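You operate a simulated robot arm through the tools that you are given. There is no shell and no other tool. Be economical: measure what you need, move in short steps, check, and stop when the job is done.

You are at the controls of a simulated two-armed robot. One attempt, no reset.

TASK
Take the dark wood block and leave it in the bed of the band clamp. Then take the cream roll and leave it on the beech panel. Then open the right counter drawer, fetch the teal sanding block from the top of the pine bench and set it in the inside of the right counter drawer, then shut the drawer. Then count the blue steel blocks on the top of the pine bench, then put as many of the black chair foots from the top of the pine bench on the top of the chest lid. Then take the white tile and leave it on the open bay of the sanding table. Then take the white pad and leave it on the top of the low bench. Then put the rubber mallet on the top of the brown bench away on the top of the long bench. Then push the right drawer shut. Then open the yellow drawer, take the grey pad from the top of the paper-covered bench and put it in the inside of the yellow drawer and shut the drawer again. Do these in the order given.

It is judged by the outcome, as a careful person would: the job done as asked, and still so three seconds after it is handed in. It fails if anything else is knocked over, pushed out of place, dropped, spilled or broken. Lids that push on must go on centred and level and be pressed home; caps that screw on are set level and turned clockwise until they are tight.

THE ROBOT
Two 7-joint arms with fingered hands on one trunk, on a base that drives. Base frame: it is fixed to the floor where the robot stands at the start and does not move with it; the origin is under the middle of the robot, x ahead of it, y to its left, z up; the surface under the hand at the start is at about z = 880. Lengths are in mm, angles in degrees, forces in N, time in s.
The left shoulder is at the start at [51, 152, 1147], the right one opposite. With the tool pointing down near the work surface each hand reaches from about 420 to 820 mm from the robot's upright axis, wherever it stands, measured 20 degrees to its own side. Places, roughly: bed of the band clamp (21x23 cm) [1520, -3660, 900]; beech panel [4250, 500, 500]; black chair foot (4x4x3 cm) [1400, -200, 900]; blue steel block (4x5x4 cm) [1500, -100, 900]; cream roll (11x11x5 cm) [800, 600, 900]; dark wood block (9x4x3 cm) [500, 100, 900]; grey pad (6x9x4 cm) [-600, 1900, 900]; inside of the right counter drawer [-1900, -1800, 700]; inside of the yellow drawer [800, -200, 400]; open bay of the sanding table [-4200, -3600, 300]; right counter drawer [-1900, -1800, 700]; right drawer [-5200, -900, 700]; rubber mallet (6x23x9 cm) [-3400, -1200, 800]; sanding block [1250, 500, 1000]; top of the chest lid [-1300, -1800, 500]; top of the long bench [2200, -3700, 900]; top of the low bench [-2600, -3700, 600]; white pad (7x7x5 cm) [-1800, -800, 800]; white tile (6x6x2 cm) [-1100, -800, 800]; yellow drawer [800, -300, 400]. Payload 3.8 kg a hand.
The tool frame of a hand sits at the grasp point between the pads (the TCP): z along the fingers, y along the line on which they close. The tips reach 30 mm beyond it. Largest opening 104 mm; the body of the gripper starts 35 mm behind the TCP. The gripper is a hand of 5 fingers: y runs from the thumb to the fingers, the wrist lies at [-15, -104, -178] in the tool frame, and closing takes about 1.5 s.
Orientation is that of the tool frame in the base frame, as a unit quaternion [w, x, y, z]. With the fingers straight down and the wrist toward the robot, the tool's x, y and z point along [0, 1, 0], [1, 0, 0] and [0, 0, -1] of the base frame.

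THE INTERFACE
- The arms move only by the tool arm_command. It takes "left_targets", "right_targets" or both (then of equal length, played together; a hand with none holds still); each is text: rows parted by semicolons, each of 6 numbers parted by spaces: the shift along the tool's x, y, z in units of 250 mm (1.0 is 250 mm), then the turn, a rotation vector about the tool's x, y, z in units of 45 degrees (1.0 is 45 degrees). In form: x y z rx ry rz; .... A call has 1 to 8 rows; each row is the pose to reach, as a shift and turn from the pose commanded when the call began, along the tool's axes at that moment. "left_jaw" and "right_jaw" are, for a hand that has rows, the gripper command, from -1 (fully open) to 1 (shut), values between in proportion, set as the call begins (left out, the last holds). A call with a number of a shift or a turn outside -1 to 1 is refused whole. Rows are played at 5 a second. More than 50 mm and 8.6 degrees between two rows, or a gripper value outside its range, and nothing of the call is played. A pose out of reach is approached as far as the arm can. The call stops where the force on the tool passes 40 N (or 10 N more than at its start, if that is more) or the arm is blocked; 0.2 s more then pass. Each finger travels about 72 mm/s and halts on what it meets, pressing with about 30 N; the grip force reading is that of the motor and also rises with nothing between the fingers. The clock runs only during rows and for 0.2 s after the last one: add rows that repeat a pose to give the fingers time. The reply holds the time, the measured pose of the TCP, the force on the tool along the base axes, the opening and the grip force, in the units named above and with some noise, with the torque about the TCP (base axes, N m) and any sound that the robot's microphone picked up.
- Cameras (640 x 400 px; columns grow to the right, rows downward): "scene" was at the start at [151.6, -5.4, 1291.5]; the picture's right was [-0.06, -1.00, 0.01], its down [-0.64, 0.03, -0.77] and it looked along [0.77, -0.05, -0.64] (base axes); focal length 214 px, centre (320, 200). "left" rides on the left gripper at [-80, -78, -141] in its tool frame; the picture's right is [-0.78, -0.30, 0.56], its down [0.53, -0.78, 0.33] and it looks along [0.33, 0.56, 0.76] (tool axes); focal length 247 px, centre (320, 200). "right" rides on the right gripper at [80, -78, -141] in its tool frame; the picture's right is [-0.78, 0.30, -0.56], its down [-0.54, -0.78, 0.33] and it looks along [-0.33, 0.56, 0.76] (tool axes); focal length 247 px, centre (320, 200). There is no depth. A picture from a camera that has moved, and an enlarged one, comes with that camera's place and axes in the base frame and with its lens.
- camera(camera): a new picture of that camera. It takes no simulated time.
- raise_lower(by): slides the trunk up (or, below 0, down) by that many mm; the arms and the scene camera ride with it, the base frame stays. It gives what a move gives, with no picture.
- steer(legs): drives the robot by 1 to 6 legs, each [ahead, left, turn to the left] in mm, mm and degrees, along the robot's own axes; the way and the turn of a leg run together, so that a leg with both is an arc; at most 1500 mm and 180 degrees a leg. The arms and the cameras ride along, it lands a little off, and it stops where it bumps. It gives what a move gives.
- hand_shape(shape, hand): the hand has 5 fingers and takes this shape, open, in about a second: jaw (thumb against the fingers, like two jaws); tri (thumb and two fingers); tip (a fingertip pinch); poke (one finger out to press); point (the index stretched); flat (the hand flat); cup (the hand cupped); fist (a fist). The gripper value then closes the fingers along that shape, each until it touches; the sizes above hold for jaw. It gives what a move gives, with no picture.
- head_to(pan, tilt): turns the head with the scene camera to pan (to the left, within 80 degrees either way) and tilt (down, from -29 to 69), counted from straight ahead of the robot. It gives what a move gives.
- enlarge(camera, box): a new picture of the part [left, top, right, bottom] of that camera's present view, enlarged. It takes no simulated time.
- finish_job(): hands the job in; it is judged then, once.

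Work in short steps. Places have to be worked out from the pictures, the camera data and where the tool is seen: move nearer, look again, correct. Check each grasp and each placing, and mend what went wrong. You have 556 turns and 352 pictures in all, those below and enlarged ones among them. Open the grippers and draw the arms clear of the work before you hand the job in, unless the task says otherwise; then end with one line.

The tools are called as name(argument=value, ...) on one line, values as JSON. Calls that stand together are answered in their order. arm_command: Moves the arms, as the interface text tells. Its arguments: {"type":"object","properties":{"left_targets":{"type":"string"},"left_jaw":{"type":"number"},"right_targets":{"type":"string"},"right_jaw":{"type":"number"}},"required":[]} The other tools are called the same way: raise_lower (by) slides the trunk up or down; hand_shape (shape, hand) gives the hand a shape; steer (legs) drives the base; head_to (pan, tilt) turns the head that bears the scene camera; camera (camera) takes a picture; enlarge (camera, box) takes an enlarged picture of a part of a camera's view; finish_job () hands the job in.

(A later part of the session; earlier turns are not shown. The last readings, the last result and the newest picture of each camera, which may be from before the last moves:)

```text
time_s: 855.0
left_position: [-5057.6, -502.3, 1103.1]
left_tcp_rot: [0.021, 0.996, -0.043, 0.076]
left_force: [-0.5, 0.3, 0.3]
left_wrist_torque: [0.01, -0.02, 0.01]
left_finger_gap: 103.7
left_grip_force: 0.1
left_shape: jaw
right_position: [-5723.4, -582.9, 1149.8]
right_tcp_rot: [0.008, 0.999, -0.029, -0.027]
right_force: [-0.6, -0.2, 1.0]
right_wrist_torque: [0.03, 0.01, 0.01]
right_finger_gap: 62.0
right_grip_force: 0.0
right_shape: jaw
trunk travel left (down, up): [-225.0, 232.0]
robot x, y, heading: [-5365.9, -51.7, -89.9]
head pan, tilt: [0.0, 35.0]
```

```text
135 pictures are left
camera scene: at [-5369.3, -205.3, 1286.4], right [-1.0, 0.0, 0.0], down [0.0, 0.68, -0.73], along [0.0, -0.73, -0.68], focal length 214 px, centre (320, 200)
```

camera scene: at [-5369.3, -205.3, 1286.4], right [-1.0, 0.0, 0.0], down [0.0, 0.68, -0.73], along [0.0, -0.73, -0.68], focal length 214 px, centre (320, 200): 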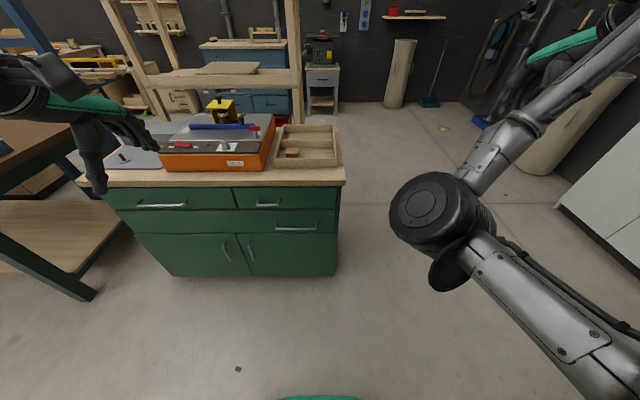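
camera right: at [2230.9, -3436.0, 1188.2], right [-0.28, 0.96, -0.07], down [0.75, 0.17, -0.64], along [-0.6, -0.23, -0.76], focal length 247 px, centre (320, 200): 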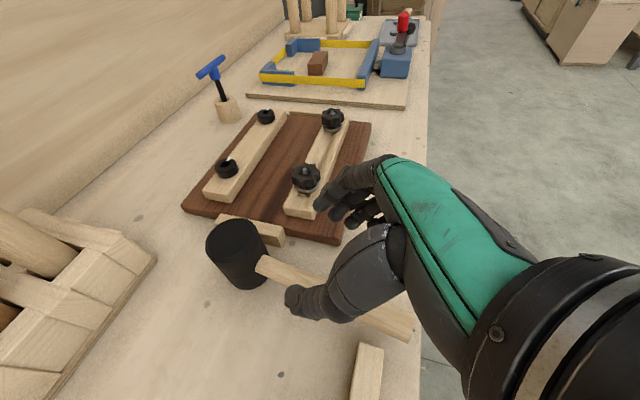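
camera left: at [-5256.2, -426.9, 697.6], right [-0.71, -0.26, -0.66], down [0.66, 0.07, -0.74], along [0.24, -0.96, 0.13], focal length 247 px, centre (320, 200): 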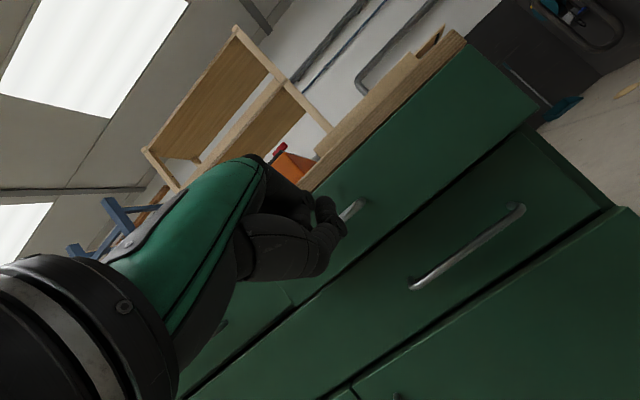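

Level the left hand's roll and drive to the pine bench's drawer side.

arm_command(left_targets="0.1 0 0 0 -0.06 0;0.2 0 0 0 -0.13 0;0.25 0 0 0 -0.195 0")

steer(legs=[[-30, 0, 0], [0, 0, 90], [1480, 0, 0], [1480, 0, 0], [1480, 0, 0], [520, 0, 0]])

steer(legs=[[0, -1250, 0], [1450, 0, 0], [0, 0, 90]])

camera(camera="scene")

```text
time_s: 855.8
left_position: [-4994.3, -509.5, 1113.1]
left_tcp_rot: [0.019, 0.999, -0.045, -0.001]
left_force: [0.4, 0.2, 0.0]
left_wrist_torque: [-0.04, -0.03, 0.01]
left_finger_gap: 103.9
left_grip_force: 0.0
left_shape: jaw
right_position: [-5722.7, -583.6, 1150.2]
right_tcp_rot: [0.008, 0.999, -0.029, -0.027]
right_force: [0.7, -0.8, -0.5]
right_wrist_torque: [0.01, -0.01, -0.02]
right_finger_gap: 62.3
right_grip_force: 0.1
right_shape: jaw
trunk travel left (down, up): [-225.0, 232.0]
robot x, y, heading: [-5367.8, -57.3, -90.3]
head pan, tilt: [0.0, 35.0]
```

```text
time_s: 883.9
left_position: [40.1, 263.1, 1115.1]
left_tcp_rot: [0.014, 0.743, 0.669, 0.013]
left_force: [0.1, 0.0, 0.2]
left_wrist_torque: [-0.02, 0.0, -0.02]
left_finger_gap: 103.7
left_grip_force: 0.1
left_shape: jaw
right_position: [102.9, -466.0, 1150.1]
right_tcp_rot: [0.025, 0.733, 0.68, -0.014]
right_force: [-0.2, 0.8, 0.0]
right_wrist_torque: [0.01, -0.01, 0.05]
right_finger_gap: 62.0
right_grip_force: 0.0
right_shape: jaw
trunk travel left (down, up): [-225.0, 232.0]
robot x, y, heading: [-414.6, -102.2, -1.3]
head pan, tilt: [0.0, 35.0]
```

```text
time_s: 900.7
left_position: [639.3, -920.4, 1114.2]
left_tcp_rot: [0.001, 0.059, 0.998, 0.019]
left_force: [0.2, 0.1, 0.8]
left_wrist_torque: [0.0, 0.0, 0.02]
left_finger_gap: 103.6
left_grip_force: 0.0
left_shape: jaw
right_position: [1367.4, -867.8, 1149.4]
right_tcp_rot: [0.027, 0.043, 0.999, 0.007]
right_force: [-0.2, 0.3, 1.1]
right_wrist_torque: [0.03, 0.04, 0.0]
right_finger_gap: 62.1
right_grip_force: 0.0
right_shape: jaw
trunk travel left (down, up): [-225.0, 232.0]
robot x, y, heading: [996.9, -1382.4, 88.2]
head pan, tilt: [0.0, 35.0]
```

```text
134 pictures are left
camera scene: at [1002.9, -1234.0, 1286.4], right [1.0, -0.03, 0.0], down [-0.02, -0.68, -0.73], along [0.02, 0.73, -0.68], focal length 214 px, centre (320, 200)
```

scene: 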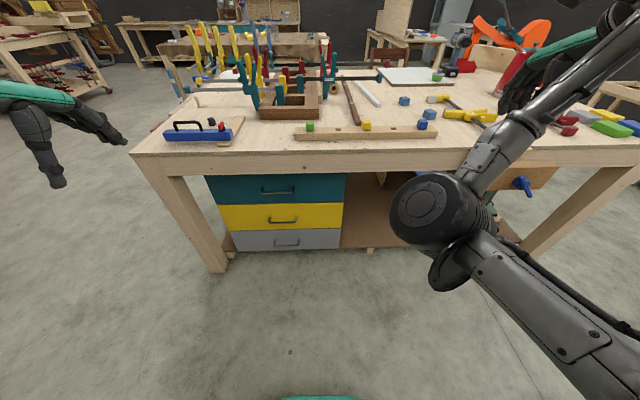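

Yellow drawer handle is near (842,-515,475). Position the left hand similarly to the first drawer, then pitch.

steer(legs=[[150, -45, 1.8]])

arm_command(left_targets="-0.11 0.09 0.1 0 0 -0.03;-0.22 0.18 0.2 0 0 -0.06;-0.33 0.28 0.3 0 0 -0.09;-0.44 0.37 0.39 0 0 -0.12;-0.554 0.46 0.48 0 0 -0.15")

arm_command(left_targets="0 -0.03 0.1 0 0 0;0 -0.06 0.2 0 0 0;0 -0.06 0.35 -0.12 0 0;0 -0.06 0.45 -0.28 0 0;0 -0.06 0.5 -0.44 0 0;0 -0.06 0.55 -0.6 0 0;0 -0.06 0.6 -0.76 0 0;0 -0.06 0.65 -0.92 0 0", left_jaw=0.1)

camera(camera="left")

```text
time_s: 902.1
left_position: [670.7, -782.1, 1113.9]
left_tcp_rot: [0.001, 0.045, 0.999, 0.019]
left_force: [0.0, 0.7, 0.5]
left_wrist_torque: [-0.01, -0.01, 0.0]
left_finger_gap: 103.7
left_grip_force: 0.1
left_shape: jaw
right_position: [1398.2, -707.8, 1150.5]
right_tcp_rot: [0.027, 0.028, 0.999, 0.008]
right_force: [-0.1, 0.3, -0.5]
right_wrist_torque: [0.01, 0.0, 0.01]
right_finger_gap: 62.2
right_grip_force: 0.0
right_shape: jaw
trunk travel left (down, up): [-225.0, 232.0]
robot x, y, heading: [1045.0, -1236.9, 90.0]
head pan, tilt: [0.0, 35.0]
```

```text
time_s: 903.3
left_position: [821.9, -671.8, 997.7]
left_tcp_rot: [0.002, -0.015, 1.0, 0.02]
left_force: [0.1, -0.6, -0.7]
left_wrist_torque: [-0.02, 0.0, 0.01]
left_finger_gap: 103.8
left_grip_force: 0.0
left_shape: jaw
right_position: [1400.0, -706.0, 1149.8]
right_tcp_rot: [0.027, 0.028, 0.999, 0.006]
right_force: [-0.1, 0.9, -0.4]
right_wrist_torque: [0.02, 0.01, -0.02]
right_finger_gap: 62.1
right_grip_force: 0.1
right_shape: jaw
trunk travel left (down, up): [-225.0, 232.0]
robot x, y, heading: [1043.8, -1232.4, 89.8]
head pan, tilt: [0.0, 35.0]
```

```text
time_s: 905.1
left_position: [821.0, -684.8, 835.9]
left_tcp_rot: [-0.004, -0.015, 0.928, 0.373]
left_force: [0.2, -0.1, 0.4]
left_wrist_torque: [0.0, 0.0, 0.01]
left_finger_gap: 47.0
left_grip_force: 0.0
left_shape: jaw
right_position: [1399.8, -706.0, 1149.8]
right_tcp_rot: [0.027, 0.028, 0.999, 0.007]
right_force: [-0.8, 0.0, 0.8]
right_wrist_torque: [-0.01, 0.0, -0.02]
right_finger_gap: 61.9
right_grip_force: 0.1
right_shape: jaw
trunk travel left (down, up): [-225.0, 232.0]
robot x, y, heading: [1044.3, -1232.1, 89.7]
head pan, tilt: [0.0, 35.0]
```

```text
133 pictures are left
camera left: at [905.4, -835.8, 885.9], right [0.77, 0.19, -0.6], down [-0.52, -0.35, -0.78], along [-0.36, 0.92, -0.17], focal length 247 px, centre (320, 200)
```

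left: 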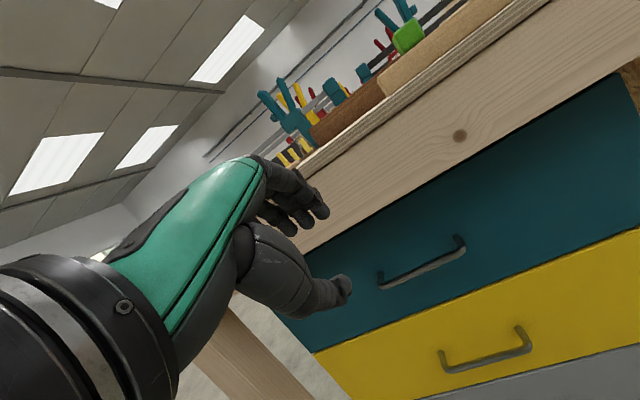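

Take a scene picture from here to triangulate the yellow handle.

camera(camera="scene")

```text
132 pictures are left
camera scene: at [1046.5, -1084.6, 1286.4], right [1.0, 0.0, 0.0], down [0.0, -0.68, -0.73], along [0.0, 0.73, -0.68], focal length 214 px, centre (320, 200)
```

scene: 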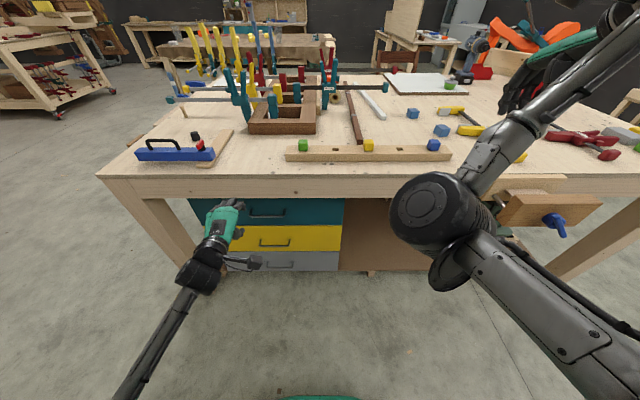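

Handle estimate ≈(845,-545,515). Pitch the hand to ~75°, then lower the trunk.

arm_command(left_targets="0 -0.03 0.05 -0.16 0 0;0 -0.06 0.1 -0.32 0 0;0 -0.09 0.15 -0.48 0 0;0 -0.12 0.2 -0.64 0 0;0 -0.12 0.2 -0.72 0 0")

raise_lower(by=-210)

camera(camera="left")

camera(camera="scene")

```text
time_s: 906.3
left_position: [820.8, -670.9, 778.6]
left_tcp_rot: [-0.007, -0.013, 0.787, 0.616]
left_force: [0.1, 0.3, -0.5]
left_wrist_torque: [0.0, -0.01, 0.0]
left_finger_gap: 46.9
left_grip_force: 0.0
left_shape: jaw
right_position: [1398.5, -707.3, 1150.4]
right_tcp_rot: [0.028, 0.028, 0.999, 0.008]
right_force: [-0.6, -0.5, 0.4]
right_wrist_torque: [0.0, -0.01, 0.0]
right_finger_gap: 61.9
right_grip_force: 0.1
right_shape: jaw
trunk travel left (down, up): [-225.0, 232.0]
robot x, y, heading: [1044.9, -1233.9, 90.0]
head pan, tilt: [0.0, 35.0]
```

```text
time_s: 908.8
left_position: [827.7, -677.4, 674.6]
left_tcp_rot: [0.005, -0.033, 0.759, 0.65]
left_force: [-0.1, -0.2, 0.7]
left_wrist_torque: [-0.01, -0.04, -0.02]
left_finger_gap: 46.8
left_grip_force: 0.0
left_shape: jaw
right_position: [1398.3, -673.2, 902.3]
right_tcp_rot: [0.03, 0.026, 0.997, -0.067]
right_force: [-0.6, -0.7, 0.1]
right_wrist_torque: [0.06, 0.02, -0.02]
right_finger_gap: 62.4
right_grip_force: 0.0
right_shape: jaw
trunk travel left (down, up): [-47.0, 410.0]
robot x, y, heading: [1044.8, -1231.4, 90.3]
head pan, tilt: [0.0, 35.0]
stopped: the arm was blocked; the commanded pose is now the measured one
```

```text
131 pictures are left
camera left: at [916.3, -826.3, 626.7], right [0.77, 0.54, -0.34], down [-0.5, 0.19, -0.84], along [-0.39, 0.82, 0.41], focal length 247 px, centre (320, 200)
```

left: 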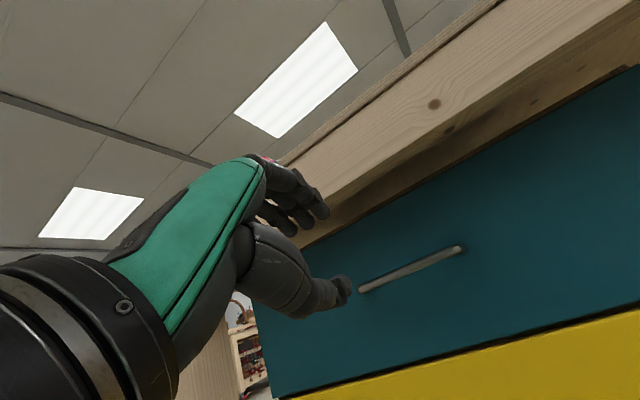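

```text
130 pictures are left
camera scene: at [1045.9, -988.2, 1067.4], right [1.0, 0.0, 0.0], down [0.0, -0.84, -0.54], along [0.0, 0.54, -0.84], focal length 214 px, centre (320, 200)
```

scene: 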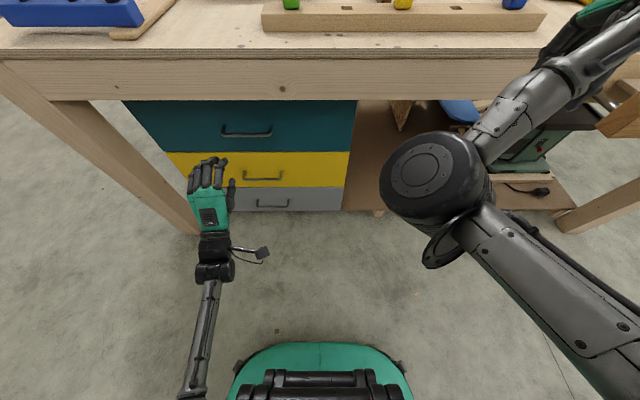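

The arm reached a limit with that pitch. Reduce the pitch to ~50° while moving lower toward the yellow handle.

arm_command(left_targets="-0.01 -0.07 0.0 0.14 0 0;-0.03 -0.15 0.06 0.28 0 0;-0.05 -0.22 0.14 0.42 0 0;-0.065 -0.3 0.22 0.56 0 0;-0.078 -0.369 0.31 0.69 0 0", left_jaw=0.2)

camera(camera="left")

enlarge(camera="scene", box=[120, 80, 380, 240])

```text
time_s: 910.0
left_position: [851.5, -678.6, 507.0]
left_tcp_rot: [0.019, -0.042, 0.934, 0.356]
left_force: [0.4, -0.1, 0.5]
left_wrist_torque: [0.01, 0.0, -0.01]
left_finger_gap: 41.8
left_grip_force: 0.0
left_shape: jaw
right_position: [1399.0, -669.3, 898.4]
right_tcp_rot: [0.03, 0.026, 0.997, -0.07]
right_force: [0.5, -0.2, -0.1]
right_wrist_torque: [-0.02, 0.0, -0.02]
right_finger_gap: 62.2
right_grip_force: 0.0
right_shape: jaw
trunk travel left (down, up): [-47.0, 410.0]
robot x, y, heading: [1046.3, -1237.5, 89.7]
head pan, tilt: [0.0, 35.0]
stopped in row 5 (left hand): the arm was blocked; the commanded pose is now the measured one
```

```text
129 pictures are left
camera left: at [937.5, -824.8, 566.0], right [0.8, 0.2, -0.56], down [-0.46, -0.39, -0.8], along [-0.38, 0.9, -0.22], focal length 247 px, centre (320, 200)
```

left: 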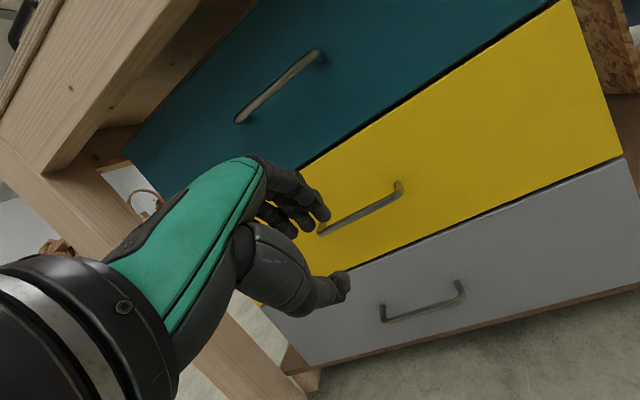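

```text
2.46 times, centred on (250, 160) of scene
camera zoom: at [1046.1, -983.9, 1066.2], right [1.0, 0.0, 0.0], down [0.0, -0.85, -0.53], along [0.0, 0.53, -0.85], focal length 528 px, centre (492, 298)
```

zoom: 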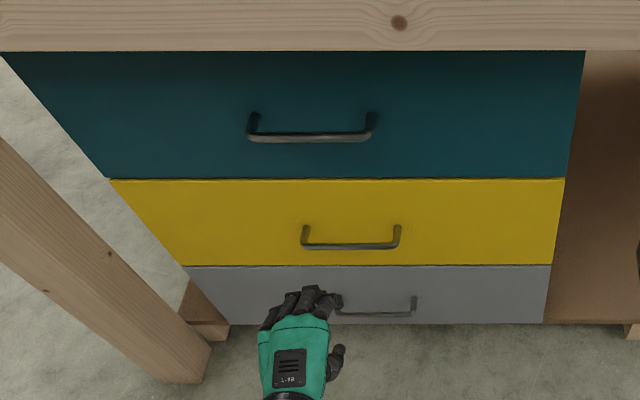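

Good triangulation now: yellow handle bar at (836,-494,434). Move nearer and pitch up to ~60°.

arm_command(left_targets="0.005 0.07 0.07 -0.08 0 0;0.01 0.14 0.14 -0.16 0 0;0.015 0.21 0.21 -0.24 0 0;0.02 0.28 0.28 -0.32 0 0;0.03 0.34 0.33 -0.4 0 0")

camera(camera="left")

```text
time_s: 910.8
left_position: [851.7, -707.6, 425.4]
left_tcp_rot: [0.017, -0.047, 0.938, 0.343]
left_force: [0.2, -0.3, 0.3]
left_wrist_torque: [0.0, -0.03, -0.01]
left_finger_gap: 41.9
left_grip_force: 0.1
left_shape: jaw
right_position: [1398.6, -670.8, 901.7]
right_tcp_rot: [0.029, 0.027, 0.997, -0.068]
right_force: [0.4, 0.4, -0.5]
right_wrist_torque: [0.04, 0.02, -0.01]
right_finger_gap: 62.2
right_grip_force: 0.0
right_shape: jaw
trunk travel left (down, up): [-47.0, 410.0]
robot x, y, heading: [1042.3, -1233.6, 89.6]
head pan, tilt: [0.0, 35.0]
stopped in row 3 (left hand): the arm was blocked; the commanded pose is now the measured one
```

```text
127 pictures are left
camera left: at [937.9, -853.0, 490.6], right [0.8, 0.19, -0.57], down [-0.46, -0.42, -0.79], along [-0.39, 0.89, -0.25], focal length 247 px, centre (320, 200)
```

left: 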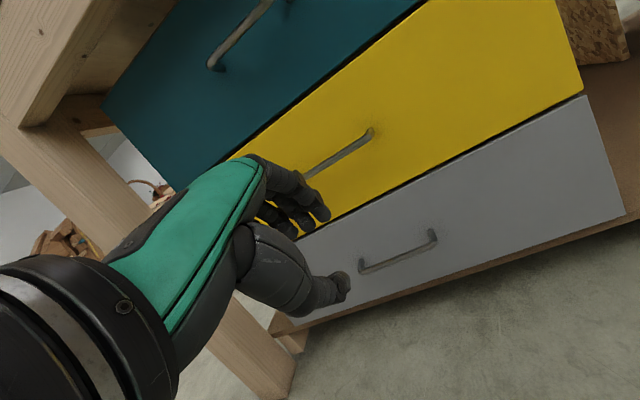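

The arm is cramped near the body. Raise the trunk a bit, back the base 150 mm, and extend forward instead.

raise_lower(by=60)

steer(legs=[[-160, 0, 0]])

arm_command(left_targets="0 0.13 0.12 0 0 0;0 0.26 0.24 0 0 0;0 0.39 0.36 0 0 0;0 0.52 0.48 0 0 0;0 0.65 0.6 0 0 0")

camera(camera="scene")

```text
time_s: 911.8
left_position: [851.1, -721.0, 437.9]
left_tcp_rot: [0.016, -0.045, 0.946, 0.321]
left_force: [0.2, -0.4, -0.3]
left_wrist_torque: [0.01, 0.0, 0.02]
left_finger_gap: 41.8
left_grip_force: 0.2
left_shape: jaw
right_position: [1399.4, -661.6, 912.7]
right_tcp_rot: [0.031, 0.025, 0.995, -0.092]
right_force: [-0.5, 0.8, 0.4]
right_wrist_torque: [0.0, 0.03, 0.01]
right_finger_gap: 62.1
right_grip_force: 0.1
right_shape: jaw
trunk travel left (down, up): [-107.0, 350.0]
robot x, y, heading: [1046.9, -1233.5, 89.8]
head pan, tilt: [0.0, 35.0]
```

```text
time_s: 913.2
left_position: [850.1, -880.7, 443.4]
left_tcp_rot: [0.016, -0.046, 0.945, 0.323]
left_force: [0.4, 0.2, 0.1]
left_wrist_torque: [0.01, 0.01, -0.01]
left_finger_gap: 41.7
left_grip_force: 0.2
left_shape: jaw
right_position: [1398.2, -822.7, 918.8]
right_tcp_rot: [0.03, 0.023, 0.995, -0.088]
right_force: [-0.2, -0.4, 1.3]
right_wrist_torque: [0.0, 0.02, -0.03]
right_finger_gap: 62.1
right_grip_force: 0.1
right_shape: jaw
trunk travel left (down, up): [-107.0, 350.0]
robot x, y, heading: [1046.4, -1391.9, 89.9]
head pan, tilt: [0.0, 35.0]
```

```text
time_s: 914.4
left_position: [818.5, -686.9, 469.5]
left_tcp_rot: [0.016, -0.047, 0.945, 0.322]
left_force: [-0.9, -0.7, -1.6]
left_wrist_torque: [0.04, -0.03, 0.04]
left_finger_gap: 41.7
left_grip_force: 0.0
left_shape: jaw
left hand out of reach, approached as far as the arm can: row 4, 5
right_position: [1399.0, -822.5, 918.6]
right_tcp_rot: [0.029, 0.024, 0.995, -0.089]
right_force: [0.3, 0.5, -0.1]
right_wrist_torque: [-0.03, 0.01, -0.01]
right_finger_gap: 62.3
right_grip_force: 0.1
right_shape: jaw
trunk travel left (down, up): [-107.0, 350.0]
robot x, y, heading: [1046.5, -1397.2, 90.2]
head pan, tilt: [0.0, 35.0]
```

```text
126 pictures are left
camera scene: at [1045.6, -1173.7, 1130.0], right [1.0, 0.0, 0.0], down [0.0, -0.8, -0.6], along [0.0, 0.6, -0.8], focal length 214 px, centre (320, 200)
```

scene: 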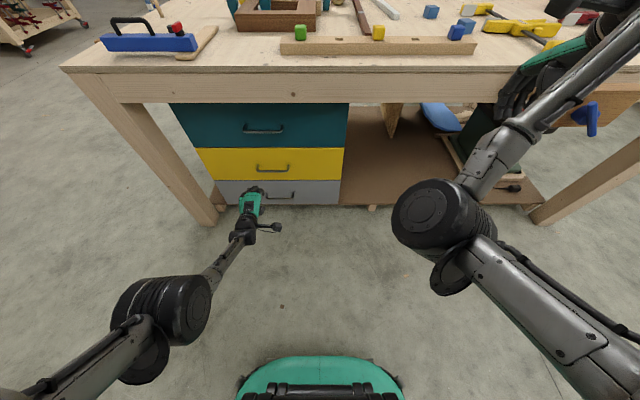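

Now extended. Lower the trunk 50 mm more and pitch the hand to ~60°.

raise_lower(by=-50)

arm_command(left_targets="0 0.02 -0.02 -0.15 0 0;0 0.04 -0.05 -0.3 0 0;0 0.06 -0.08 -0.45 0 0")

camera(camera="left")

enlarge(camera="scene", box=[120, 60, 380, 240])

```text
time_s: 915.3
left_position: [819.8, -687.4, 422.6]
left_tcp_rot: [0.016, -0.048, 0.945, 0.323]
left_force: [0.8, -0.3, 0.2]
left_wrist_torque: [0.02, 0.03, -0.01]
left_finger_gap: 41.5
left_grip_force: 0.1
left_shape: jaw
right_position: [1398.6, -823.3, 869.1]
right_tcp_rot: [0.03, 0.025, 0.995, -0.088]
right_force: [-0.4, -0.9, 0.0]
right_wrist_torque: [0.01, -0.01, 0.02]
right_finger_gap: 62.3
right_grip_force: 0.1
right_shape: jaw
trunk travel left (down, up): [-57.0, 400.0]
robot x, y, heading: [1049.3, -1390.4, 90.1]
head pan, tilt: [0.0, 35.0]
```

```text
time_s: 916.1
left_position: [819.0, -687.6, 444.7]
left_tcp_rot: [0.008, -0.048, 0.874, 0.483]
left_force: [0.6, 0.1, 0.7]
left_wrist_torque: [-0.01, -0.05, 0.01]
left_finger_gap: 41.8
left_grip_force: 0.1
left_shape: jaw
right_position: [1396.9, -822.4, 869.0]
right_tcp_rot: [0.031, 0.024, 0.995, -0.089]
right_force: [-0.7, -0.1, 0.6]
right_wrist_torque: [-0.02, -0.01, -0.01]
right_finger_gap: 62.3
right_grip_force: 0.1
right_shape: jaw
trunk travel left (down, up): [-57.0, 400.0]
robot x, y, heading: [1043.5, -1396.1, 90.1]
head pan, tilt: [0.0, 35.0]
```

```text
125 pictures are left
camera left: at [910.4, -843.5, 461.6], right [0.78, 0.38, -0.5], down [-0.47, -0.17, -0.87], along [-0.41, 0.91, 0.04], focal length 247 px, centre (320, 200)
```

left: 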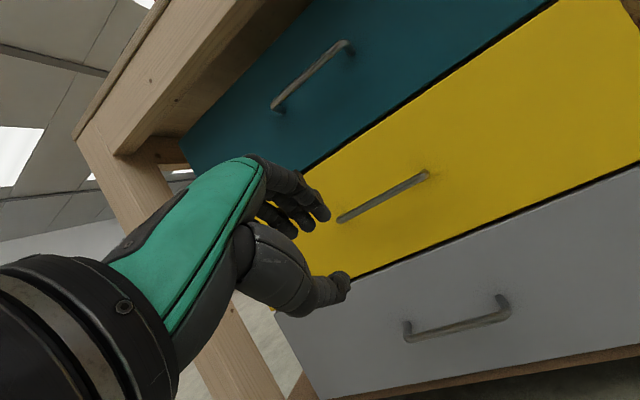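

```text
2.22 times, centred on (250, 150) of scene
camera zoom: at [1045.5, -1137.8, 1053.3], right [1.0, 0.0, 0.0], down [0.0, -0.86, -0.52], along [0.0, 0.52, -0.86], focal length 477 px, centre (476, 311)
```

zoom: 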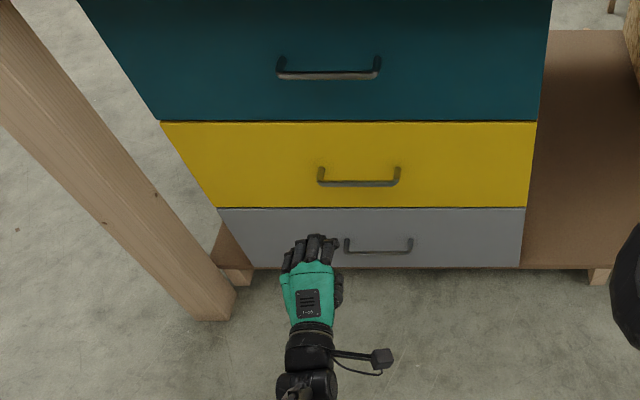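

Now pitch 58°, and the handle is confirmed at (838,-492,432). Drive forward 125 mm (right 20), then check.

steer(legs=[[125, -20, 0]])

camera(camera="left")

```text
time_s: 917.4
left_position: [839.6, -563.4, 444.5]
left_tcp_rot: [0.007, -0.049, 0.875, 0.482]
left_force: [-0.1, 0.2, -0.5]
left_wrist_torque: [-0.02, -0.02, 0.03]
left_finger_gap: 41.8
left_grip_force: 0.1
left_shape: jaw
right_position: [1418.1, -696.5, 867.7]
right_tcp_rot: [0.03, 0.025, 0.995, -0.089]
right_force: [0.4, 0.5, -0.4]
right_wrist_torque: [0.01, 0.0, 0.0]
right_finger_gap: 62.3
right_grip_force: 0.0
right_shape: jaw
trunk travel left (down, up): [-57.0, 400.0]
robot x, y, heading: [1061.6, -1270.5, 89.8]
head pan, tilt: [0.0, 35.0]
```

```text
123 pictures are left
camera left: at [930.7, -718.6, 461.2], right [0.78, 0.37, -0.5], down [-0.47, -0.17, -0.86], along [-0.41, 0.91, 0.04], focal length 247 px, centre (320, 200)
```

left: 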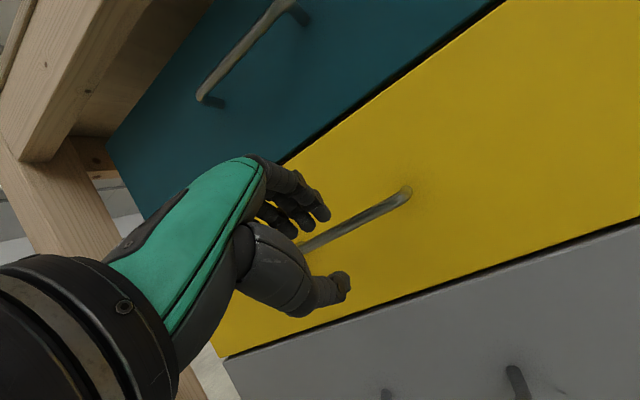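

Advance the last 56 mm with the arm onto the bar.

arm_command(left_targets="-0.004 0.03 0.05 0 0 0;-0.008 0.055 0.1 0 0 0;-0.012 0.082 0.15 0 0 0;-0.016 0.106 0.19 0 0 0")

camera(camera="left")

```text
time_s: 918.4
left_position: [836.3, -537.7, 462.4]
left_tcp_rot: [0.008, -0.048, 0.874, 0.483]
left_force: [0.0, 0.4, 0.2]
left_wrist_torque: [-0.02, 0.0, 0.0]
left_finger_gap: 41.4
left_grip_force: 0.1
left_shape: jaw
left hand out of reach, approached as far as the arm can: row 1, 2, 3, 4
right_position: [1417.8, -697.9, 868.0]
right_tcp_rot: [0.032, 0.024, 0.995, -0.089]
right_force: [0.0, 0.0, -0.1]
right_wrist_torque: [0.06, 0.02, -0.02]
right_finger_gap: 62.3
right_grip_force: 0.1
right_shape: jaw
trunk travel left (down, up): [-57.0, 400.0]
robot x, y, heading: [1070.6, -1271.0, 90.0]
head pan, tilt: [0.0, 35.0]
```

```text
122 pictures are left
camera left: at [928.0, -692.0, 479.5], right [0.78, 0.37, -0.5], down [-0.47, -0.17, -0.86], along [-0.41, 0.91, 0.04], focal length 247 px, centre (320, 200)
```

left: 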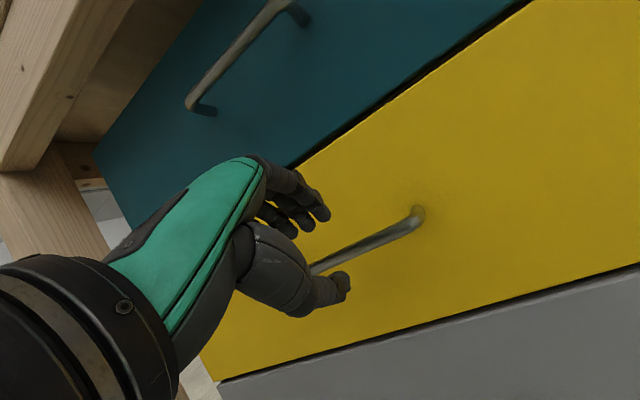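

At its limit; lower the trunk 30 mm for more reach, then advance.

raise_lower(by=-35)

arm_command(left_targets="0 0.03 0.02 0 0 0;0 0.06 0.045 0 0 0;0 0.09 0.07 0 0 0;0 0.105 0.085 0 0 0")

camera(camera="left")

```text
time_s: 919.1
left_position: [835.2, -538.0, 430.2]
left_tcp_rot: [0.008, -0.049, 0.873, 0.485]
left_force: [-0.3, -14.7, 10.4]
left_wrist_torque: [0.54, -0.02, -0.07]
left_finger_gap: 41.8
left_grip_force: 0.0
left_shape: jaw
right_position: [1418.5, -692.6, 817.1]
right_tcp_rot: [0.031, 0.025, 0.994, -0.102]
right_force: [0.2, 0.4, 0.2]
right_wrist_torque: [0.01, 0.02, 0.0]
right_finger_gap: 62.1
right_grip_force: 0.0
right_shape: jaw
trunk travel left (down, up): [-22.0, 435.0]
robot x, y, heading: [1062.8, -1270.8, 89.8]
head pan, tilt: [0.0, 35.0]
```

```text
time_s: 919.8
left_position: [834.1, -520.1, 444.2]
left_tcp_rot: [0.008, -0.049, 0.869, 0.492]
left_force: [1.7, -28.3, 18.9]
left_wrist_torque: [0.29, -0.15, -0.24]
left_finger_gap: 40.3
left_grip_force: 0.0
left_shape: jaw
right_position: [1419.0, -696.9, 816.2]
right_tcp_rot: [0.03, 0.023, 0.994, -0.102]
right_force: [0.1, 0.8, 0.2]
right_wrist_torque: [0.02, 0.0, 0.0]
right_finger_gap: 62.3
right_grip_force: 0.1
right_shape: jaw
trunk travel left (down, up): [-22.0, 435.0]
robot x, y, heading: [1069.1, -1270.9, 90.4]
head pan, tilt: [0.0, 35.0]
stopped in row 3 (left hand): the force on the tool passed its limit at 47 N (the readings are from after the stop); the commanded pose is now the measured one
```

```text
121 pictures are left
camera left: at [925.7, -674.9, 457.6], right [0.78, 0.39, -0.49], down [-0.47, -0.15, -0.87], along [-0.41, 0.91, 0.06], focal length 247 px, centre (320, 200)
```

left: 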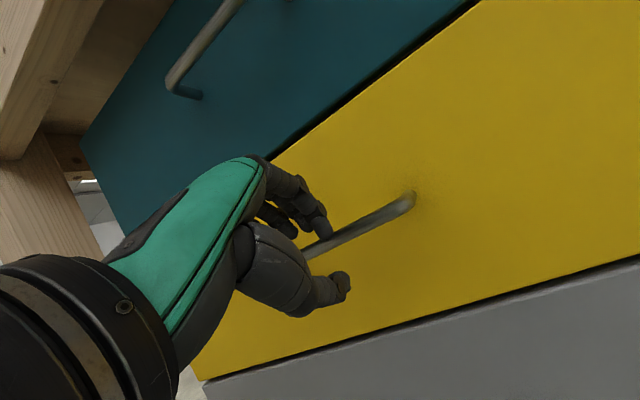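

Fingertips are resting on the bar. Back off 15 mm, open to ~62 mm, shift 8 mm up, and advance again.

arm_command(left_targets="0 0 -0.07 0 0 0;0 0.03 -0.07 0 0 0;0 0.03 -0.07 0 0 0;0 0.03 -0.07 0 0 0", left_jaw=-0.2)

arm_command(left_targets="0 0 0.03 0 0 0;0 0 0.06 0 0 0;0 0 0.085 0 0 0;0 0 0.11 0 0 0")

camera(camera="left")

```text
time_s: 920.8
left_position: [834.6, -529.3, 453.0]
left_tcp_rot: [0.007, -0.05, 0.872, 0.486]
left_force: [-0.1, 0.7, 0.1]
left_wrist_torque: [-0.01, 0.05, 0.01]
left_finger_gap: 61.9
left_grip_force: 0.0
left_shape: jaw
right_position: [1418.0, -690.9, 814.6]
right_tcp_rot: [0.031, 0.024, 0.994, -0.105]
right_force: [0.0, -0.8, 0.7]
right_wrist_torque: [-0.03, -0.06, 0.01]
right_finger_gap: 62.5
right_grip_force: 0.0
right_shape: jaw
trunk travel left (down, up): [-22.0, 435.0]
robot x, y, heading: [1063.4, -1271.6, 90.2]
head pan, tilt: [0.0, 35.0]
```

```text
time_s: 921.8
left_position: [833.5, -505.3, 437.9]
left_tcp_rot: [0.007, -0.05, 0.872, 0.486]
left_force: [0.0, -1.0, -0.4]
left_wrist_torque: [-0.02, -0.01, -0.02]
left_finger_gap: 61.9
left_grip_force: 0.0
left_shape: jaw
right_position: [1419.0, -691.2, 813.8]
right_tcp_rot: [0.031, 0.025, 0.994, -0.104]
right_force: [-0.1, -0.8, 0.2]
right_wrist_torque: [-0.01, 0.0, -0.01]
right_finger_gap: 62.0
right_grip_force: 0.0
right_shape: jaw
trunk travel left (down, up): [-22.0, 435.0]
robot x, y, heading: [1065.9, -1271.7, 89.8]
head pan, tilt: [0.0, 35.0]
```

```text
120 pictures are left
camera left: at [924.2, -660.6, 454.0], right [0.78, 0.38, -0.5], down [-0.47, -0.17, -0.87], along [-0.41, 0.91, 0.05], focal length 247 px, centre (320, 200)
```

left: 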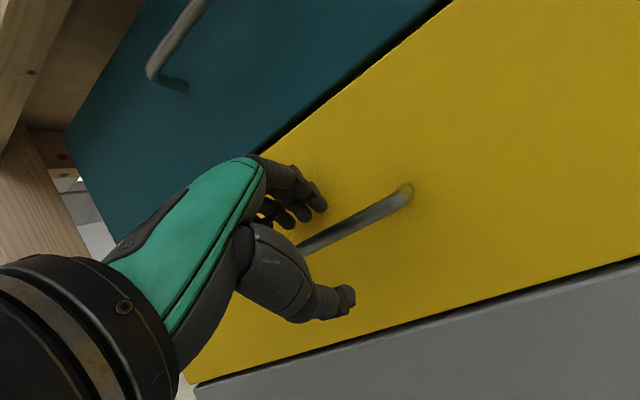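

The bar now lies between fingers and thumb. Close.

arm_command(left_targets="0 0 0 0 0 0;0 0 0 0 0 0;0 0 0 0 0 0;0 0 0 0 0 0;0 0 0 0 0 0;0 0 0 0 0 0", left_jaw=1)

steer(legs=[[-60, 0, 0]])

enlarge(camera="scene", box=[120, 40, 380, 220])

```text
time_s: 923.2
left_position: [832.5, -505.0, 438.3]
left_tcp_rot: [0.009, -0.048, 0.873, 0.485]
left_force: [0.0, -1.3, -2.3]
left_wrist_torque: [0.02, 0.29, 0.13]
left_finger_gap: 4.2
left_grip_force: 29.8
left_shape: jaw
right_position: [1418.6, -690.6, 813.9]
right_tcp_rot: [0.031, 0.025, 0.994, -0.105]
right_force: [0.3, -0.2, 1.0]
right_wrist_torque: [-0.01, -0.05, 0.0]
right_finger_gap: 62.0
right_grip_force: 0.1
right_shape: jaw
trunk travel left (down, up): [-22.0, 435.0]
robot x, y, heading: [1067.8, -1266.5, 90.0]
head pan, tilt: [0.0, 35.0]
```

```text
time_s: 924.2
left_position: [833.5, -566.7, 437.7]
left_tcp_rot: [0.007, -0.05, 0.873, 0.485]
left_force: [0.3, 0.2, -7.4]
left_wrist_torque: [-0.03, 0.18, 0.02]
left_finger_gap: 4.2
left_grip_force: 29.9
left_shape: jaw
right_position: [1418.6, -751.6, 814.1]
right_tcp_rot: [0.032, 0.024, 0.994, -0.105]
right_force: [-0.4, -0.6, 0.8]
right_wrist_torque: [0.01, 0.01, 0.02]
right_finger_gap: 62.1
right_grip_force: 0.1
right_shape: jaw
trunk travel left (down, up): [-22.0, 435.0]
robot x, y, heading: [1067.1, -1329.6, 90.2]
head pan, tilt: [0.0, 35.0]
```

```text
2.22 times, centred on (250, 130) of scene
camera zoom: at [1065.1, -1048.3, 996.6], right [1.0, 0.0, 0.0], down [0.0, -0.89, -0.45], along [0.0, 0.45, -0.89], focal length 477 px, centre (476, 356)
```

zoom: 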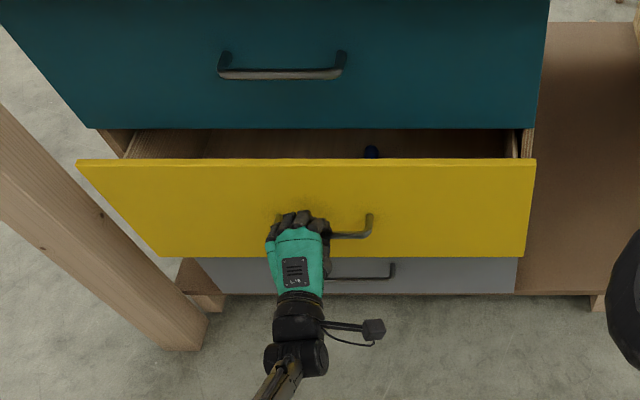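

It opens. Pull another 210 mm.

steer(legs=[[-210, 0, 0]])

camera(camera="scene")

```text
time_s: 925.8
left_position: [833.3, -777.9, 437.7]
left_tcp_rot: [0.008, -0.049, 0.873, 0.485]
left_force: [1.5, 0.1, -6.6]
left_wrist_torque: [-0.05, 0.16, -0.04]
left_finger_gap: 4.0
left_grip_force: 30.1
left_shape: jaw
right_position: [1419.0, -961.7, 814.5]
right_tcp_rot: [0.031, 0.024, 0.994, -0.104]
right_force: [-0.1, -0.5, 0.5]
right_wrist_torque: [0.03, -0.03, 0.01]
right_finger_gap: 62.0
right_grip_force: 0.0
right_shape: jaw
trunk travel left (down, up): [-22.0, 435.0]
robot x, y, heading: [1062.9, -1537.6, 90.1]
head pan, tilt: [0.0, 35.0]
```

```text
118 pictures are left
camera scene: at [1065.4, -1258.9, 996.4], right [1.0, 0.0, 0.0], down [0.0, -0.89, -0.45], along [0.0, 0.45, -0.89], focal length 214 px, centre (320, 200)
```

scene: 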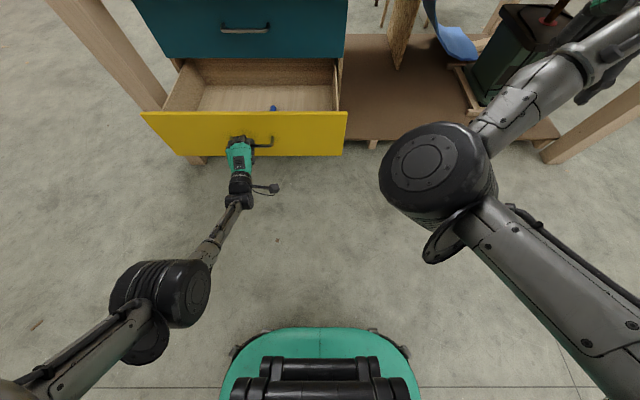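

Drawer open ~270 mm. Release and back away, then restore posture.

arm_command(left_targets="0 0 0 0 0 0;0 0 0 0 0 0;0 0 0 0 0 0;0 0 0 0 0 0;0 0 0 0 0 0", left_jaw=-0.2)

arm_command(left_targets="0 0 -0.08 0 0 0;0 0 -0.16 0 0 0")

steer(legs=[[-150, 0, 0]])

raise_lower(by=203)

camera(camera="scene")

```text
time_s: 927.0
left_position: [833.1, -778.2, 437.4]
left_tcp_rot: [0.008, -0.048, 0.874, 0.484]
left_force: [-0.4, -1.4, 0.3]
left_wrist_torque: [-0.02, -0.03, -0.04]
left_finger_gap: 61.9
left_grip_force: 0.0
left_shape: jaw
right_position: [1418.4, -962.0, 813.8]
right_tcp_rot: [0.03, 0.024, 0.994, -0.104]
right_force: [0.0, 0.8, -0.3]
right_wrist_torque: [-0.01, 0.0, -0.03]
right_finger_gap: 61.9
right_grip_force: 0.1
right_shape: jaw
trunk travel left (down, up): [-22.0, 435.0]
robot x, y, heading: [1062.6, -1539.2, 90.1]
head pan, tilt: [0.0, 35.0]
```

```text
time_s: 927.6
left_position: [834.6, -811.2, 460.7]
left_tcp_rot: [0.008, -0.049, 0.873, 0.485]
left_force: [-0.6, 0.5, 0.2]
left_wrist_torque: [-0.01, -0.02, -0.01]
left_finger_gap: 61.9
left_grip_force: 0.0
left_shape: jaw
right_position: [1419.4, -962.6, 814.3]
right_tcp_rot: [0.031, 0.025, 0.994, -0.105]
right_force: [0.6, 0.9, 0.9]
right_wrist_torque: [0.0, 0.01, 0.01]
right_finger_gap: 62.3
right_grip_force: 0.1
right_shape: jaw
trunk travel left (down, up): [-22.0, 435.0]
robot x, y, heading: [1063.4, -1541.1, 90.1]
head pan, tilt: [0.0, 35.0]
```

```text
time_s: 929.0
left_position: [833.2, -963.6, 460.4]
left_tcp_rot: [0.007, -0.05, 0.873, 0.485]
left_force: [0.4, 0.3, 0.5]
left_wrist_torque: [0.01, -0.02, 0.0]
left_finger_gap: 62.2
left_grip_force: 0.2
left_shape: jaw
right_position: [1419.5, -1114.2, 814.6]
right_tcp_rot: [0.03, 0.024, 0.994, -0.104]
right_force: [-0.1, 0.0, 0.6]
right_wrist_torque: [0.03, -0.02, 0.0]
right_finger_gap: 62.3
right_grip_force: 0.1
right_shape: jaw
trunk travel left (down, up): [-22.0, 435.0]
robot x, y, heading: [1063.5, -1690.8, 90.0]
head pan, tilt: [0.0, 35.0]
```

```text
time_s: 931.2
left_position: [833.9, -936.9, 819.9]
left_tcp_rot: [0.012, -0.049, 0.82, 0.57]
left_force: [1.0, -0.7, -0.1]
left_wrist_torque: [-0.01, 0.02, 0.0]
left_finger_gap: 62.1
left_grip_force: 0.0
left_shape: jaw
right_position: [1419.1, -1112.9, 1015.4]
right_tcp_rot: [0.031, 0.023, 0.994, -0.105]
right_force: [0.4, -0.5, 0.7]
right_wrist_torque: [0.01, 0.01, -0.01]
right_finger_gap: 62.2
right_grip_force: 0.1
right_shape: jaw
trunk travel left (down, up): [-225.0, 232.0]
robot x, y, heading: [1064.1, -1694.5, 89.9]
head pan, tilt: [0.0, 35.0]
```

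```text
117 pictures are left
camera scene: at [1065.9, -1541.9, 1286.2], right [1.0, 0.0, 0.0], down [0.0, -0.68, -0.73], along [0.0, 0.73, -0.68], focal length 214 px, centre (320, 200)
```

scene: 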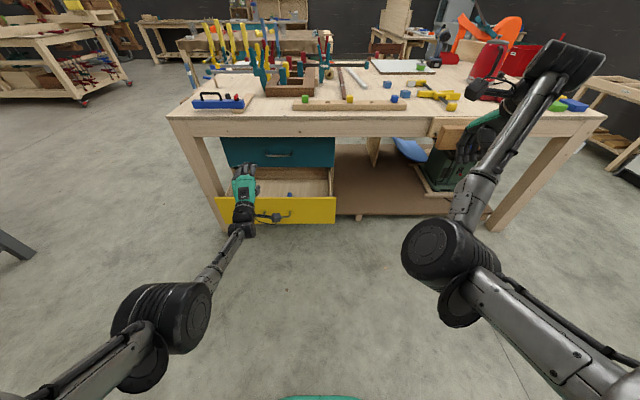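

Restore the left arm to travel posture.

arm_command(left_targets="0.06 0.06 -0.14 0 0 0;0.12 0.14 -0.26 0.12 0 0;0.2 0.24 -0.36 0.26 0 0;0.28 0.34 -0.46 0.4 0 0;0.36 0.45 -0.54 0.54 0 0;0.44 0.56 -0.6 0.68 0 0;0.52 0.68 -0.64 0.8 0 0;0.6 0.8 -0.68 0.92 0 0")

arm_command(left_targets="0.03 0 -0.1 0.12 0 0;0.06 0 -0.2 0.24 0 0;0.1 0 -0.3 0.36 0 0;0.1 0 -0.4 0.5 0 0")

arm_command(right_targets="-0.12 -0.05 -0.1 -0.06 0 0;-0.24 -0.1 -0.2 -0.12 0 0;-0.36 -0.15 -0.3 -0.18 0 0;-0.45 -0.2 -0.4 -0.24 0 0")

camera(camera="scene")

```text
time_s: 933.0
left_position: [671.9, -1039.1, 1055.7]
left_tcp_rot: [0.029, -0.041, 0.968, 0.244]
left_force: [-0.2, 0.4, 0.2]
left_wrist_torque: [-0.01, 0.0, 0.01]
left_finger_gap: 62.2
left_grip_force: 0.0
left_shape: jaw
right_position: [1418.7, -1112.2, 1016.7]
right_tcp_rot: [0.032, 0.024, 0.994, -0.104]
right_force: [-0.1, 0.6, 0.5]
right_wrist_torque: [0.01, -0.02, -0.03]
right_finger_gap: 62.1
right_grip_force: 0.0
right_shape: jaw
trunk travel left (down, up): [-225.0, 232.0]
robot x, y, heading: [1064.4, -1693.1, 90.3]
head pan, tilt: [0.0, 35.0]
```

```text
time_s: 934.0
left_position: [643.7, -1086.6, 1142.8]
left_tcp_rot: [0.036, -0.035, 0.997, 0.05]
left_force: [0.1, 0.7, 0.0]
left_wrist_torque: [0.02, -0.01, 0.02]
left_finger_gap: 62.1
left_grip_force: 0.1
left_shape: jaw
right_position: [1418.6, -1112.9, 1017.4]
right_tcp_rot: [0.031, 0.023, 0.994, -0.105]
right_force: [1.4, 0.5, 0.0]
right_wrist_torque: [0.02, -0.02, 0.05]
right_finger_gap: 62.0
right_grip_force: 0.0
right_shape: jaw
trunk travel left (down, up): [-225.0, 232.0]
robot x, y, heading: [1069.0, -1693.3, 90.2]
head pan, tilt: [0.0, 35.0]
```

```text
time_s: 935.0
left_position: [643.6, -1088.0, 1142.2]
left_tcp_rot: [0.037, -0.034, 0.997, 0.052]
left_force: [0.1, 0.5, 0.5]
left_wrist_torque: [0.02, 0.03, 0.0]
left_finger_gap: 62.2
left_grip_force: 0.0
left_shape: jaw
right_position: [1523.6, -1146.6, 1134.5]
right_tcp_rot: [0.034, 0.021, 0.999, -0.01]
right_force: [-0.5, 0.5, -0.2]
right_wrist_torque: [0.01, 0.02, 0.0]
right_finger_gap: 62.1
right_grip_force: 0.1
right_shape: jaw
trunk travel left (down, up): [-225.0, 232.0]
robot x, y, heading: [1063.3, -1689.1, 90.5]
head pan, tilt: [0.0, 35.0]
```

```text
116 pictures are left
camera scene: at [1065.6, -1543.0, 1286.4], right [1.0, 0.0, 0.0], down [0.0, -0.68, -0.73], along [0.0, 0.73, -0.68], focal length 214 px, centre (320, 200)
```

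scene: 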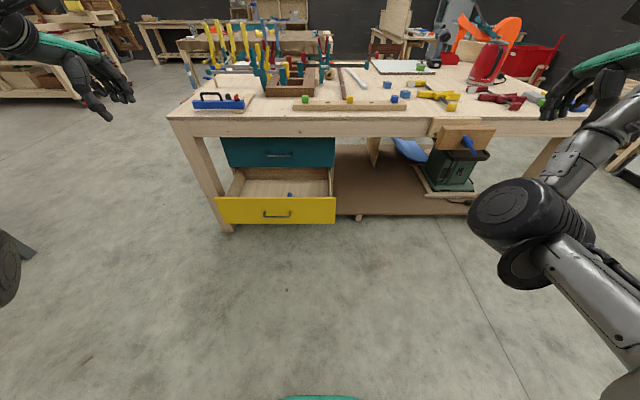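

Both arms ready. Drive to the paper-covered bench via the corridor.

steer(legs=[[0, 1460, 0], [1480, 0, 0], [1200, 0, 0], [0, 480, 0]])

head_to(pan=-15, tilt=30)

camera(camera="scene")

```text
time_s: 957.2
left_position: [-1301.8, 1572.2, 1141.8]
left_tcp_rot: [0.037, -0.036, 0.997, 0.05]
left_force: [0.1, -0.4, -0.2]
left_wrist_torque: [-0.04, -0.03, 0.02]
left_finger_gap: 62.3
left_grip_force: 0.1
left_shape: jaw
right_position: [-423.6, 1514.6, 1134.2]
right_tcp_rot: [0.032, 0.02, 0.999, -0.01]
right_force: [0.6, -0.5, -0.3]
right_wrist_torque: [-0.01, 0.02, -0.01]
right_finger_gap: 62.3
right_grip_force: 0.1
right_shape: jaw
trunk travel left (down, up): [-225.0, 232.0]
robot x, y, heading: [-879.7, 968.1, 90.1]
head pan, tilt: [0.0, 35.0]
```

```text
time_s: 958.0
left_position: [-1301.9, 1572.2, 1142.1]
left_tcp_rot: [0.037, -0.036, 0.997, 0.051]
left_force: [0.0, 0.1, -0.5]
left_wrist_torque: [-0.01, -0.01, 0.02]
left_finger_gap: 62.3
left_grip_force: 0.1
left_shape: jaw
right_position: [-423.7, 1513.3, 1133.8]
right_tcp_rot: [0.034, 0.02, 0.999, -0.011]
right_force: [0.7, 0.0, -0.1]
right_wrist_torque: [0.02, -0.02, 0.03]
right_finger_gap: 62.2
right_grip_force: 0.0
right_shape: jaw
trunk travel left (down, up): [-225.0, 232.0]
robot x, y, heading: [-884.6, 964.2, 90.0]
head pan, tilt: [-15.0, 30.0]
```

```text
115 pictures are left
camera scene: at [-856.8, 1117.2, 1294.1], right [0.97, -0.25, 0.04], down [-0.13, -0.6, -0.79], along [0.22, 0.76, -0.61], focal length 214 px, centre (320, 200)
```

scene: 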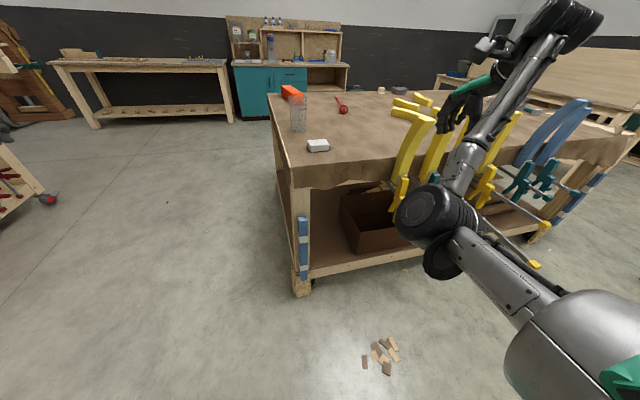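

The grey pad is at about (-624,1993). Bring the right hand inward, then drive forward.

arm_command(right_targets="0.15 0 0 0 0 0;0.3 0 0 0 0 0;0.45 0 0 0 0 0;0.6 0 0 0 0 0;0.72 0 0 0 0 0", right_jaw=-0.6)

steer(legs=[[400, 0, 0]])

camera(camera="right")

camera(camera="scene")

```text
time_s: 959.2
left_position: [-1303.8, 1573.3, 1142.4]
left_tcp_rot: [0.036, -0.036, 0.997, 0.051]
left_force: [0.5, -0.3, 0.3]
left_wrist_torque: [0.01, 0.0, 0.01]
left_finger_gap: 62.0
left_grip_force: 0.0
left_shape: jaw
right_position: [-603.2, 1521.5, 1121.7]
right_tcp_rot: [0.034, 0.021, 0.999, -0.01]
right_force: [0.2, 0.3, -0.2]
right_wrist_torque: [-0.03, 0.01, 0.01]
right_finger_gap: 82.7
right_grip_force: 0.1
right_shape: jaw
trunk travel left (down, up): [-225.0, 232.0]
robot x, y, heading: [-881.6, 967.9, 90.4]
head pan, tilt: [-15.0, 30.0]
```

```text
time_s: 961.7
left_position: [-1304.3, 1973.4, 1143.5]
left_tcp_rot: [0.036, -0.037, 0.997, 0.051]
left_force: [0.2, 0.2, 0.5]
left_wrist_torque: [0.0, 0.0, 0.0]
left_finger_gap: 62.3
left_grip_force: 0.0
left_shape: jaw
right_position: [-603.6, 1921.7, 1121.2]
right_tcp_rot: [0.033, 0.02, 0.999, -0.011]
right_force: [0.1, 0.1, -0.1]
right_wrist_torque: [0.02, 0.0, 0.02]
right_finger_gap: 82.9
right_grip_force: 0.0
right_shape: jaw
trunk travel left (down, up): [-225.0, 232.0]
robot x, y, heading: [-880.2, 1367.8, 90.0]
head pan, tilt: [-15.0, 30.0]
```

```text
114 pictures are left
camera right: at [-696.6, 1852.2, 1258.9], right [0.75, 0.28, 0.6], down [0.52, -0.8, -0.28], along [0.41, 0.53, -0.75], focal length 247 px, centre (320, 200)
```

right: 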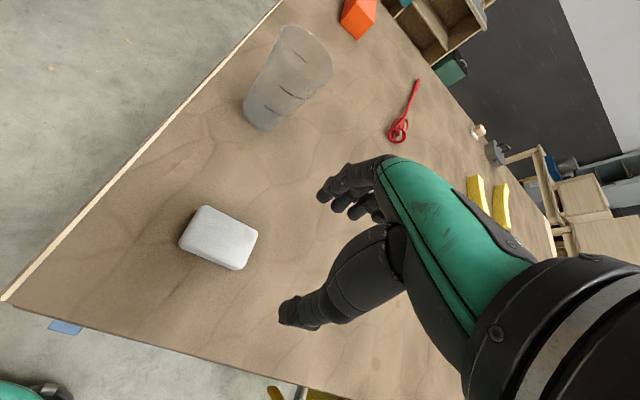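

```text
113 pictures are left
camera scene: at [-857.8, 1518.1, 1294.2], right [0.97, -0.25, 0.04], down [-0.13, -0.6, -0.79], along [0.22, 0.76, -0.61], focal length 214 px, centre (320, 200)
```

scene: 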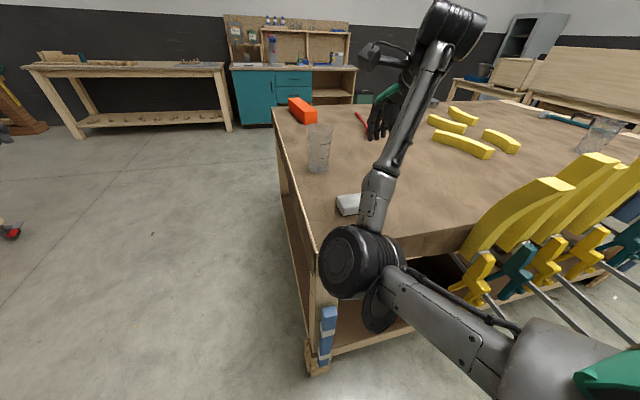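

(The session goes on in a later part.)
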